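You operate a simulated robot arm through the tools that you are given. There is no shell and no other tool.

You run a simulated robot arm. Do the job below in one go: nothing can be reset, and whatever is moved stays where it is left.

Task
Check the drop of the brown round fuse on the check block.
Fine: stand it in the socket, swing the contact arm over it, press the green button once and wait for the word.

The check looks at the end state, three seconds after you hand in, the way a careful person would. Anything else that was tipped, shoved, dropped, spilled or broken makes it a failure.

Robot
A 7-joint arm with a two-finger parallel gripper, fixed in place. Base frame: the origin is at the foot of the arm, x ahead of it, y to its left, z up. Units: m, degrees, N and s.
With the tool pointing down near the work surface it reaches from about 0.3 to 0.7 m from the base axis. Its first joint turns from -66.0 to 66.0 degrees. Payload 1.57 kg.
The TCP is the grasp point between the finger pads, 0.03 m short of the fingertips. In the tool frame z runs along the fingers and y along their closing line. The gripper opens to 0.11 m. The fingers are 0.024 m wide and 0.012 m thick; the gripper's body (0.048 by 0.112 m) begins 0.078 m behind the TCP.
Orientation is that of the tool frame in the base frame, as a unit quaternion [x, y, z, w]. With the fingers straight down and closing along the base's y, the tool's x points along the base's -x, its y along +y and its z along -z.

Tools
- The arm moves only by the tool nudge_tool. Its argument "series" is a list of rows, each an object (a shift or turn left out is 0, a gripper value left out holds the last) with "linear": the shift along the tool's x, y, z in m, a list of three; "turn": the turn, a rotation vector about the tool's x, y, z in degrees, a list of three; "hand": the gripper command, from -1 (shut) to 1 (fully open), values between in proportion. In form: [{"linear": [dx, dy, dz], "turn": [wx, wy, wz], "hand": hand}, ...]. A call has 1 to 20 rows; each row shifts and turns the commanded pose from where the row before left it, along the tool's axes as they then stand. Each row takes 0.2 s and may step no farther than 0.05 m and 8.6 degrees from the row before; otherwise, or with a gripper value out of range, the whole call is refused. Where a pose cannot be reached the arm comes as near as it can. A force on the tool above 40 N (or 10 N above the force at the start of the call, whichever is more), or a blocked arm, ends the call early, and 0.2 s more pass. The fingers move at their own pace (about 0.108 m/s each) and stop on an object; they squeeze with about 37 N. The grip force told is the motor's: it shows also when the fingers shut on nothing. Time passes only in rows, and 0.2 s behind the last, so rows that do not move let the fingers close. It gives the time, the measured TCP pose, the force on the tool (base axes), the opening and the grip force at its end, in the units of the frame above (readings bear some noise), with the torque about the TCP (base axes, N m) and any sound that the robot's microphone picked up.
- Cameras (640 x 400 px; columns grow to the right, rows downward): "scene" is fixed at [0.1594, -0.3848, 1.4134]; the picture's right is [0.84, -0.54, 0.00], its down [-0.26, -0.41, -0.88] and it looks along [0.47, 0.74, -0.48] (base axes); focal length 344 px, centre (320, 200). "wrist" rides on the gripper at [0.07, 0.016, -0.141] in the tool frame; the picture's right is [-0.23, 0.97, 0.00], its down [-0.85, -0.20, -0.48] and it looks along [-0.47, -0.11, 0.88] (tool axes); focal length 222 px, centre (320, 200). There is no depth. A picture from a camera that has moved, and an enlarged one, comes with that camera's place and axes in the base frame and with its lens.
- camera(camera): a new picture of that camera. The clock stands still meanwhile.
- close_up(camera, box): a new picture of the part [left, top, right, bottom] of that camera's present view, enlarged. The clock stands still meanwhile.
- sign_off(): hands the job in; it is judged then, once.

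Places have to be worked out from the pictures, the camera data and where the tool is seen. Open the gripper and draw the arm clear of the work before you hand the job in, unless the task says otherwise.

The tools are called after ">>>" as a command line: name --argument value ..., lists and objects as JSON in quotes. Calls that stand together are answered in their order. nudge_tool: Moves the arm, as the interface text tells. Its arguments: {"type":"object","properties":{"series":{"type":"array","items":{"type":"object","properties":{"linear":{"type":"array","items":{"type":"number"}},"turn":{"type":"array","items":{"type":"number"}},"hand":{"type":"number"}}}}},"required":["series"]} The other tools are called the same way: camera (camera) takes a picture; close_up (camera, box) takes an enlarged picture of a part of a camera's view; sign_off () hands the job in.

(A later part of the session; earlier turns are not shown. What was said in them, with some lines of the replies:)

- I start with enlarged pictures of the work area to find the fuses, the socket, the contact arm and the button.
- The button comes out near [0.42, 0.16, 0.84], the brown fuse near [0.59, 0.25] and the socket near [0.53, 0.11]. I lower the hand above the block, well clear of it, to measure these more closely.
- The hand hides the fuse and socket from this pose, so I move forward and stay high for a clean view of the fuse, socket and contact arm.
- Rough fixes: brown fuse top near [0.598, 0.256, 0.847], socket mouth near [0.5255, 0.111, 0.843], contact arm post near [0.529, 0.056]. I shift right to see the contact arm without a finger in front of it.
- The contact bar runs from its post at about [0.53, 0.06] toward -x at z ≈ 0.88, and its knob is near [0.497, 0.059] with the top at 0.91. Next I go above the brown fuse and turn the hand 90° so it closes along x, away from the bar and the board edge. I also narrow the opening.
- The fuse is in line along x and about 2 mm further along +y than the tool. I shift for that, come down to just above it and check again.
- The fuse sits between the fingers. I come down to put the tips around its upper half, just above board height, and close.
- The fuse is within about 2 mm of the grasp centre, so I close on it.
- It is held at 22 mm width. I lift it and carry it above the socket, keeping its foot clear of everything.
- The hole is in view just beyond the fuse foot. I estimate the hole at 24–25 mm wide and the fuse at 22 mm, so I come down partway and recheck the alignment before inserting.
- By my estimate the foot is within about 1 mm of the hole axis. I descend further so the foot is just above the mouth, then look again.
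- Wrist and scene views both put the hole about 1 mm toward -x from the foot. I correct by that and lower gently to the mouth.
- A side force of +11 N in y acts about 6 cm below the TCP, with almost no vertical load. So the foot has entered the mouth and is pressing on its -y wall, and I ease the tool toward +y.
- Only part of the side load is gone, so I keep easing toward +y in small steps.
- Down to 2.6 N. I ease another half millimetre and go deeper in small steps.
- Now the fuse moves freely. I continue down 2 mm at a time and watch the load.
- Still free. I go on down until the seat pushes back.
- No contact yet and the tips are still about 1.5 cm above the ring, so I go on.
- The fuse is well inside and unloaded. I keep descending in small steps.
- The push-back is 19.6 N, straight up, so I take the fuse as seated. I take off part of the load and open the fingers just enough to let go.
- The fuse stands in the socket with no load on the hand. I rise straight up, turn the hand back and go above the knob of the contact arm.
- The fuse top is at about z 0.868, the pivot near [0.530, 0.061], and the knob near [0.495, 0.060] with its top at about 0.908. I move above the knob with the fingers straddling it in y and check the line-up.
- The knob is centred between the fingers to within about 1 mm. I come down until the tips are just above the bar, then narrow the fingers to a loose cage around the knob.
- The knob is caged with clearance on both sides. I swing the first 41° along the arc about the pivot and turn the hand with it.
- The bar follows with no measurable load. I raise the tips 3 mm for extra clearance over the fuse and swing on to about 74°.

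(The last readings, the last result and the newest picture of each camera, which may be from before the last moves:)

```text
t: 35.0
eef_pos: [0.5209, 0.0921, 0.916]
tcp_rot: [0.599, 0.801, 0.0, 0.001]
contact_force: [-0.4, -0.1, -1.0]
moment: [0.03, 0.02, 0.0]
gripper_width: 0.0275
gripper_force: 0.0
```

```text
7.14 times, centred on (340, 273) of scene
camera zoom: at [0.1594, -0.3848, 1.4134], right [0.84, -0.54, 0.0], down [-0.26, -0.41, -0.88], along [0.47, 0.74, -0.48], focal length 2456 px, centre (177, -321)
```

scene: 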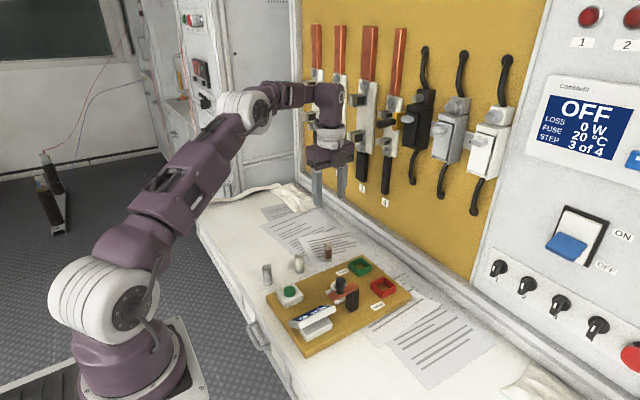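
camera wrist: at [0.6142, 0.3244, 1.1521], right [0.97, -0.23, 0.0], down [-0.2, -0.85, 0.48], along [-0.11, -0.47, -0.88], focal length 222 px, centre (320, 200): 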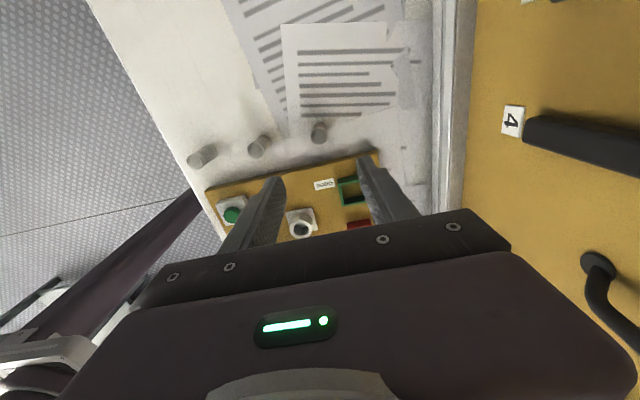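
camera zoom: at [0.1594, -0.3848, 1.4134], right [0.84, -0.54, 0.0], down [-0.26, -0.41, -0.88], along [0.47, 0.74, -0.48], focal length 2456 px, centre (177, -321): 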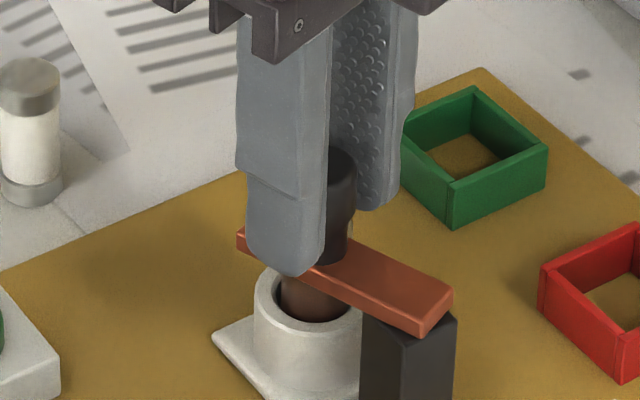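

The bar's edge has reached the fuse top and there is still no load. I swing on to 90° of tool travel and check whether the bar rides over the fuse.

>>> nudge_tool --series '[{"linear": [-0.00017, 0.00243, 0]}, {"turn": [0, 0, 4.091]}, {"linear": [-0.00017, 0.00243, 0]}, {"turn": [0, 0, 4.091]}, {"linear": [-0.00017, 0.00243, 0]}, {"turn": [0, 0, 4.091]}, {"linear": [-0.00017, 0.00243, 0]}, {"turn": [0, 0, 4.091]}, {}]'

>>> close_up --camera "wrist" --box '[220, 80, 420, 220]'

>>> close_up --camera "scene" --box '[300, 245, 380, 301]'

```text
t: 37.0
eef_pos: [0.5297, 0.0951, 0.9149]
tcp_rot: [0.707, 0.707, 0.0, 0.001]
contact_force: [-1.0, -0.4, 0.4]
moment: [-0.01, 0.0, 0.01]
gripper_width: 0.0274
gripper_force: 0.0
```

```text
2.86 times, centred on (320, 150) of wrist
camera zoom: at [0.5458, 0.1641, 1.0569], right [0.97, -0.23, 0.0], down [-0.2, -0.85, 0.48], along [-0.11, -0.47, -0.88], focal length 635 px, centre (320, 343)
```

zoom: 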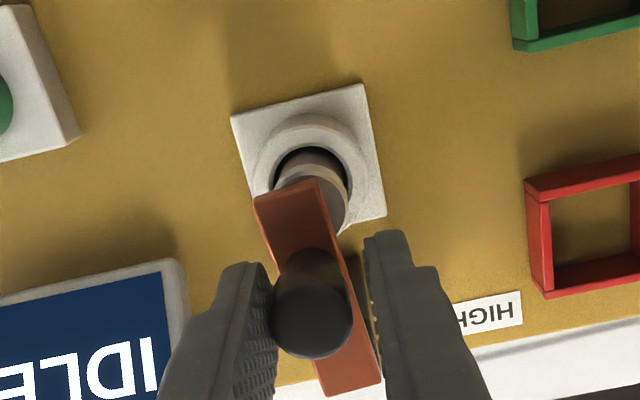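

```text
7.14 times, centred on (340, 273) of scene
camera zoom: at [0.1594, -0.3848, 1.4134], right [0.84, -0.54, 0.0], down [-0.26, -0.41, -0.88], along [0.47, 0.74, -0.48], focal length 2456 px, centre (177, -321)
```

zoom: 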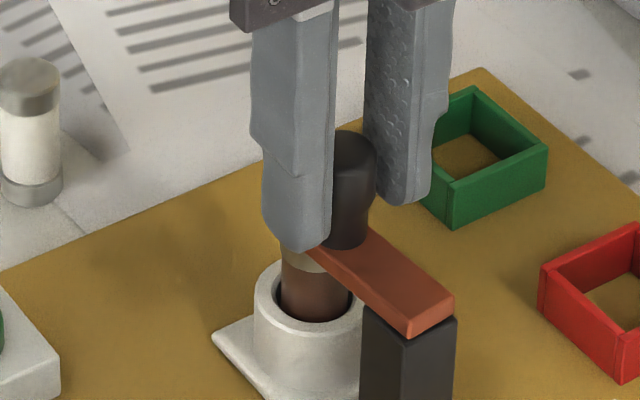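

The bar is over the fuse and lags the hand by about 4° because of the loose cage. I push on a few degrees to bring it square over the fuse.

>>> nudge_tool --series '[{"linear": [-2e-05, 0.0012, 0]}, {"turn": [0, 0, 2.0]}, {"linear": [-2e-05, 0.0012, 0]}, {"turn": [0, 0, 2.0]}, {}]'

>>> close_up --camera "wrist" --box '[220, 80, 420, 220]'

>>> close_up --camera "scene" --box '[300, 245, 380, 301]'

```text
t: 38.2
eef_pos: [0.531, 0.095, 0.9152]
tcp_rot: [0.731, 0.682, 0.0, 0.0]
contact_force: [-0.6, -0.2, -0.2]
moment: [0.0, 0.0, -0.04]
gripper_width: 0.028
gripper_force: 0.5
```

```text
2.86 times, centred on (320, 150) of wrist
camera zoom: at [0.5524, 0.1623, 1.0567], right [0.96, -0.3, 0.0], down [-0.26, -0.84, 0.48], along [-0.14, -0.46, -0.88], focal length 635 px, centre (320, 343)
```

zoom: 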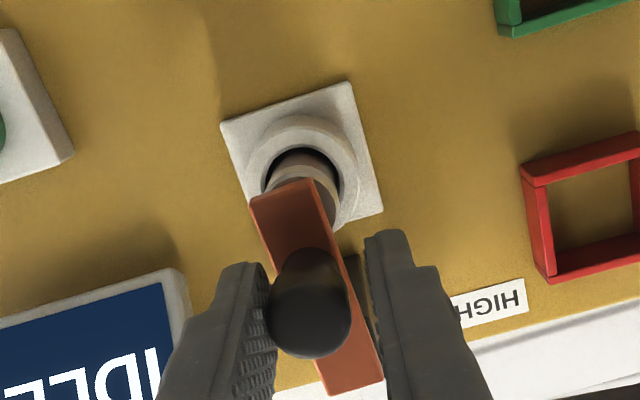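

```text
7.14 times, centred on (340, 273) of scene
camera zoom: at [0.1594, -0.3848, 1.4134], right [0.84, -0.54, 0.0], down [-0.26, -0.41, -0.88], along [0.47, 0.74, -0.48], focal length 2456 px, centre (177, -321)
```

zoom: 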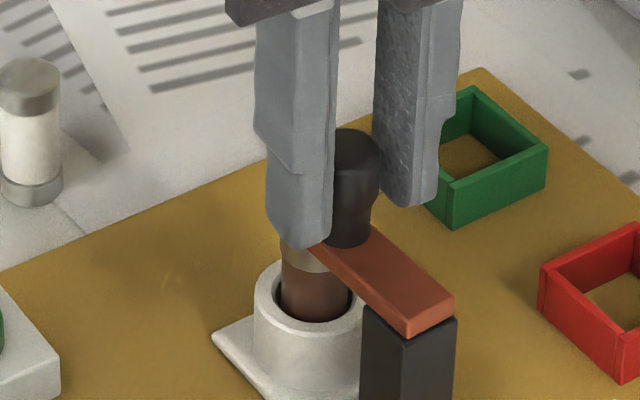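

The bar now measures about 89–90°, square over the fuse top. I back the pushing finger off the knob and rise straight up for a clear look before touching the button.

>>> nudge_tool --series '[{"linear": [0, -0.0025, 0]}, {}, {"linear": [0, 0, -0.02]}, {"linear": [0, 0, -0.03]}, {"linear": [0, 0, -0.03]}, {}]'

>>> close_up --camera "wrist" --box '[220, 80, 420, 220]'

>>> close_up --camera "scene" --box '[300, 245, 380, 301]'

>>> camera --camera "scene"

```text
t: 39.6
eef_pos: [0.5291, 0.0942, 0.9969]
tcp_rot: [0.731, 0.682, 0.0, 0.0]
contact_force: [-1.0, -0.3, -0.9]
moment: [0.02, 0.0, 0.01]
gripper_width: 0.0273
gripper_force: 0.0
```

```text
2.86 times, centred on (320, 150) of wrist
camera zoom: at [0.5502, 0.1621, 1.1375], right [0.96, -0.29, 0.0], down [-0.26, -0.84, 0.48], along [-0.14, -0.46, -0.88], focal length 635 px, centre (320, 343)
```

zoom: 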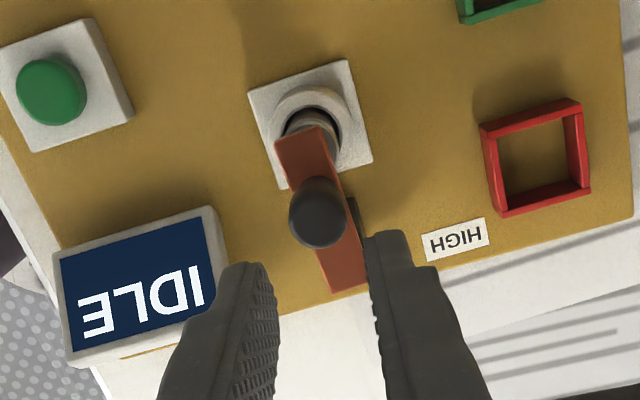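

```text
7.14 times, centred on (340, 273) of scene
camera zoom: at [0.1594, -0.3848, 1.4134], right [0.84, -0.54, 0.0], down [-0.26, -0.41, -0.88], along [0.47, 0.74, -0.48], focal length 2456 px, centre (177, -321)
```

zoom: 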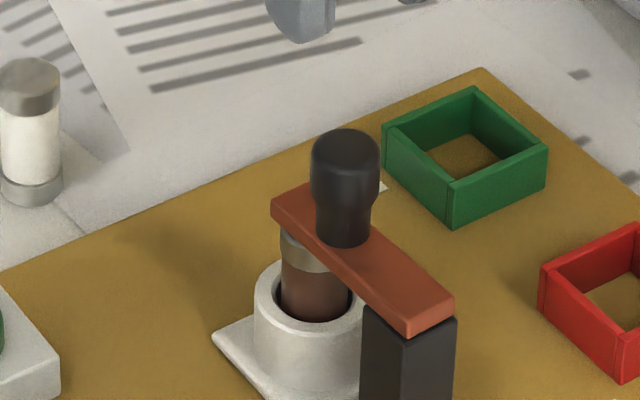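

```text
taken
```

scene: 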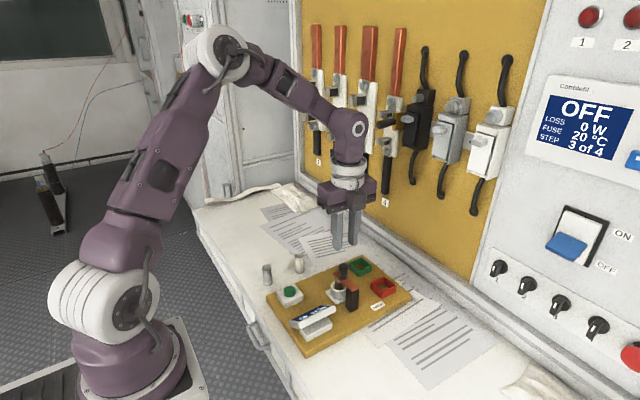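

The bar lies square over the fuse (about 89.8°). The button cap is near [0.426, 0.1635] with its top at about 0.835. I shut the fingers, move above it and come down to about 2 cm above the cap.

>>> nudge_tool --series '[{"turn": [0, 0, -4.09], "hand": -1}, {"linear": [0.0171, -0.0259, 0]}, {"linear": [0.0171, -0.0259, 0]}, {"linear": [0.0171, -0.0259, 0]}, {"linear": [0.017, -0.0258, 0]}, {}, {"linear": [0, 0, 0.037]}, {"linear": [0, 0, 0.037]}, {"linear": [0, 0, 0.036]}, {}, {}]'

>>> close_up --camera "wrist" --box '[220, 80, 420, 220]'

>>> close_up --camera "scene" --box '[255, 255, 335, 311]'

```text
t: 42.0
eef_pos: [0.4265, 0.1623, 0.8849]
tcp_rot: [0.706, 0.708, 0.0, 0.0]
contact_force: [0.3, 0.1, -0.1]
moment: [-0.01, -0.02, -0.01]
gripper_width: 0.0001
gripper_force: 21.2
```

```text
2.86 times, centred on (320, 150) of wrist
camera zoom: at [0.4424, 0.231, 1.0274], right [0.97, -0.23, 0.0], down [-0.2, -0.86, 0.48], along [-0.11, -0.47, -0.88], focal length 635 px, centre (320, 343)
```

zoom: 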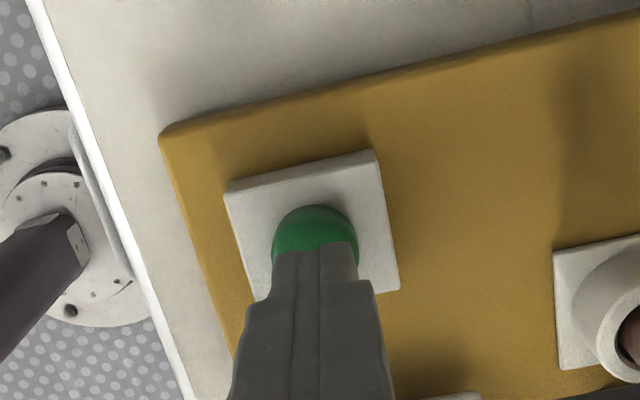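

```text
7.14 times, centred on (295, 283) of scene
camera zoom: at [0.1594, -0.3848, 1.4134], right [0.84, -0.54, 0.0], down [-0.26, -0.41, -0.88], along [0.47, 0.74, -0.48], focal length 2456 px, centre (499, -393)
```

zoom: 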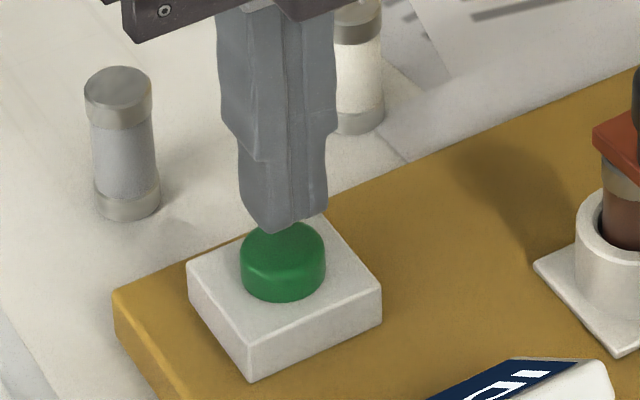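

The closed tips are above the cap, about 1.5 mm off centre. I correct that and press down slowly in one stroke, watching force and sound.

>>> nudge_tool --series '[{"linear": [0.0015, -0.0015, 0]}, {"linear": [0, 0, 0.005]}, {"linear": [0, 0, 0.005]}, {"linear": [0, 0, 0.004]}, {"linear": [0, 0, 0.0015]}, {"linear": [0, 0, 0.0015]}, {"linear": [0, 0, 0.0015]}]'

```text
t: 43.6
eef_pos: [0.4243, 0.1626, 0.8667]
tcp_rot: [0.706, 0.708, 0.001, 0.001]
contact_force: [1.3, -1.1, 3.9]
moment: [-0.03, -0.01, -0.05]
gripper_width: 0.0
gripper_force: 21.3
heard: click
```

A click came at 3.9 N. I look at the display before moving on.

>>> close_up --camera "scene" --box '[255, 265, 355, 335]'

```text
5.71 times, centred on (305, 300) of scene
camera zoom: at [0.1594, -0.3848, 1.4134], right [0.84, -0.54, 0.0], down [-0.26, -0.41, -0.88], along [0.47, 0.74, -0.48], focal length 1965 px, centre (406, -371)
```

zoom: 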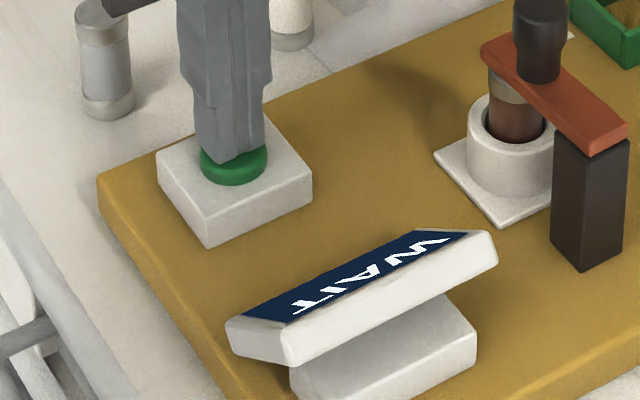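

The display reads WAIT, so the press took. I lift straight off the button once, with no second push, and wait for the word.

>>> nudge_tool --series '[{"linear": [0, 0, -0.01]}, {"linear": [0, 0, -0.03]}, {"linear": [0, 0, -0.04]}, {"linear": [0, 0, -0.04]}, {}, {}, {}, {}, {}, {}]'

>>> close_up --camera "scene" --box '[255, 265, 355, 335]'

>>> close_up --camera "wrist" --box '[220, 80, 420, 220]'

```text
t: 45.8
eef_pos: [0.4243, 0.1646, 0.9866]
tcp_rot: [0.707, 0.708, 0.001, 0.0]
contact_force: [-0.4, 0.3, 1.1]
moment: [0.01, 0.03, 0.01]
gripper_width: 0.0001
gripper_force: 21.4
```

```text
5.71 times, centred on (305, 300) of scene
camera zoom: at [0.1594, -0.3848, 1.4134], right [0.84, -0.54, 0.0], down [-0.26, -0.41, -0.88], along [0.47, 0.74, -0.48], focal length 1965 px, centre (406, -371)
```

zoom: 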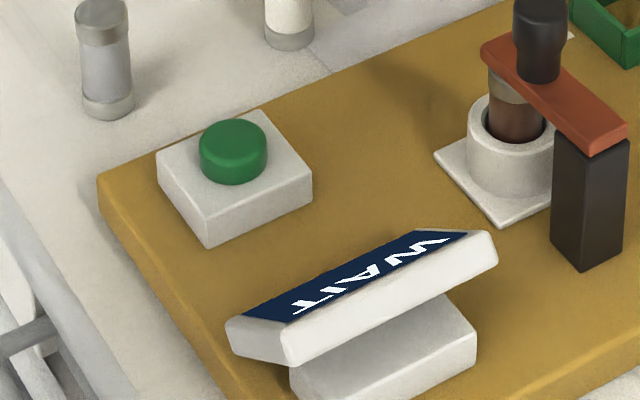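

```text
2.86 times, centred on (320, 150) of wrist
camera zoom: at [0.4391, 0.2342, 1.1293], right [0.97, -0.23, 0.0], down [-0.2, -0.86, 0.48], along [-0.11, -0.47, -0.88], focal length 635 px, centre (320, 343)
```

zoom: 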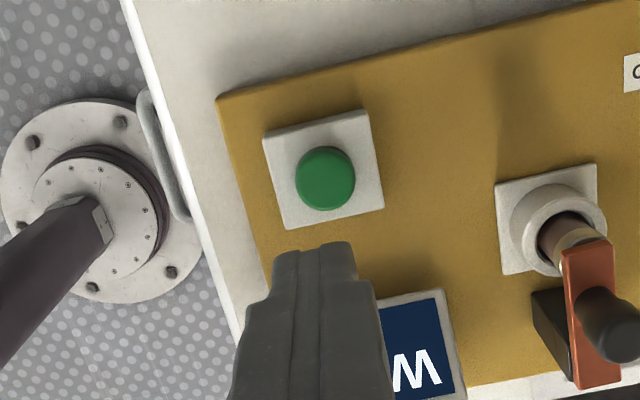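

The display still reads WAIT and the button is back up. I let time pass while opening the gripper, well above everything.

>>> nudge_tool --series '[{"hand": 0.2}, {}, {}, {}, {}, {}, {}, {}, {}, {}, {}, {}, {}, {}, {}, {}, {}, {}, {}, {}]'

>>> close_up --camera "scene" --box '[255, 265, 355, 335]'

```text
t: 50.0
eef_pos: [0.423, 0.1658, 0.9877]
tcp_rot: [0.707, 0.708, 0.0, -0.001]
contact_force: [0.0, 0.0, -0.1]
moment: [0.01, 0.01, 0.0]
gripper_width: 0.066
gripper_force: 0.1
```

```text
5.71 times, centred on (305, 300) of scene
camera zoom: at [0.1594, -0.3848, 1.4134], right [0.84, -0.54, 0.0], down [-0.26, -0.41, -0.88], along [0.47, 0.74, -0.48], focal length 1965 px, centre (406, -371)
```

zoom: 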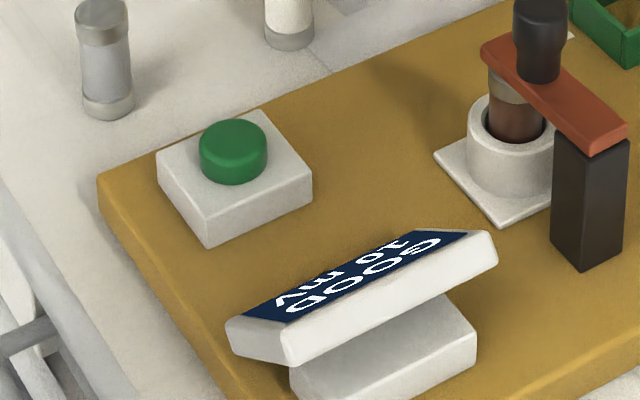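

The word is GOOD, 10 mV. The task asks only for the check, so the fuse stays in the socket under the contact arm. I raise the hand and draw it clear, then take a last look.

>>> nudge_tool --series '[{"linear": [0, 0, -0.04]}, {"linear": [0, 0, -0.04]}, {"linear": [0, 0, -0.04]}, {"linear": [0.02, -0.02, -0.02]}, {"linear": [0.02, -0.02, -0.02]}, {"linear": [0.02, -0.02, -0.02], "hand": 1}, {}, {}]'

>>> camera --camera "scene"

>>> close_up --camera "scene" --box '[240, 220, 440, 360]'

```text
t: 51.8
eef_pos: [0.363, 0.2244, 1.1678]
tcp_rot: [0.706, 0.708, 0.001, 0.0]
contact_force: [0.9, 0.5, -0.5]
moment: [0.0, 0.01, 0.01]
gripper_width: 0.1098
gripper_force: 0.0
```

```text
taken
```

scene: 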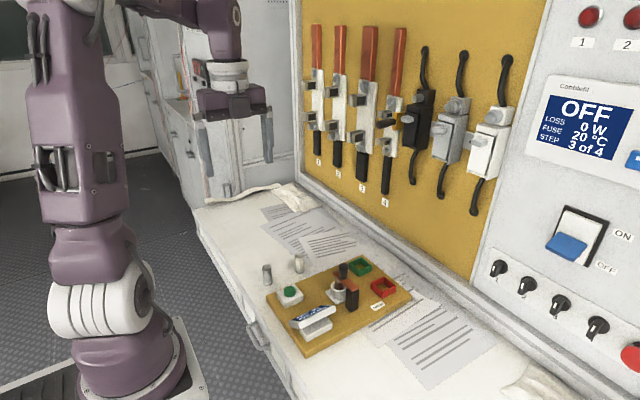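

```text
2.86 times, centred on (340, 290) of scene
camera zoom: at [0.1594, -0.3848, 1.4134], right [0.84, -0.54, 0.0], down [-0.26, -0.41, -0.88], along [0.47, 0.74, -0.48], focal length 982 px, centre (263, -57)
```

zoom: 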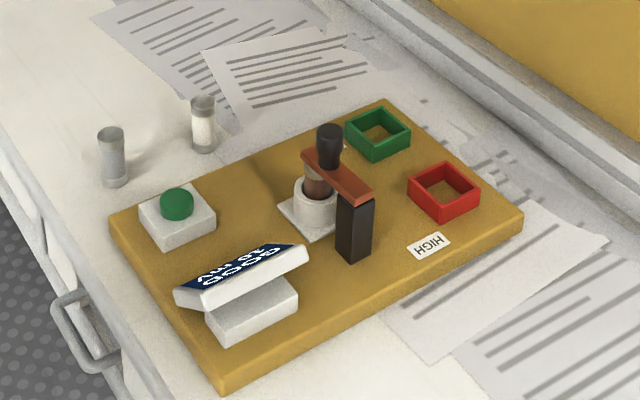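

The display shows GOOD, 10 mV, with the brown fuse in the socket under the contact arm. The other fuses stand where they were, the gripper is open and the arm is clear, so I hand in.

>>> sign_off

```text
The job is handed in.
```

The brown fuse passed the check: after one press of the green button, the display went from WAIT to **GOOD, 10 mV**.

I left the fuse in the socket with the contact arm over it, since you asked only for the check and not for sorting into a tray. The other two fuses and the rest of the block are where they were. The gripper is open and the arm is clear of the work. The job has been handed in.

While going in, the fuse foot pressed on one side of the socket with about 11 N. I eased the hand over before going deeper, and it seated straight.
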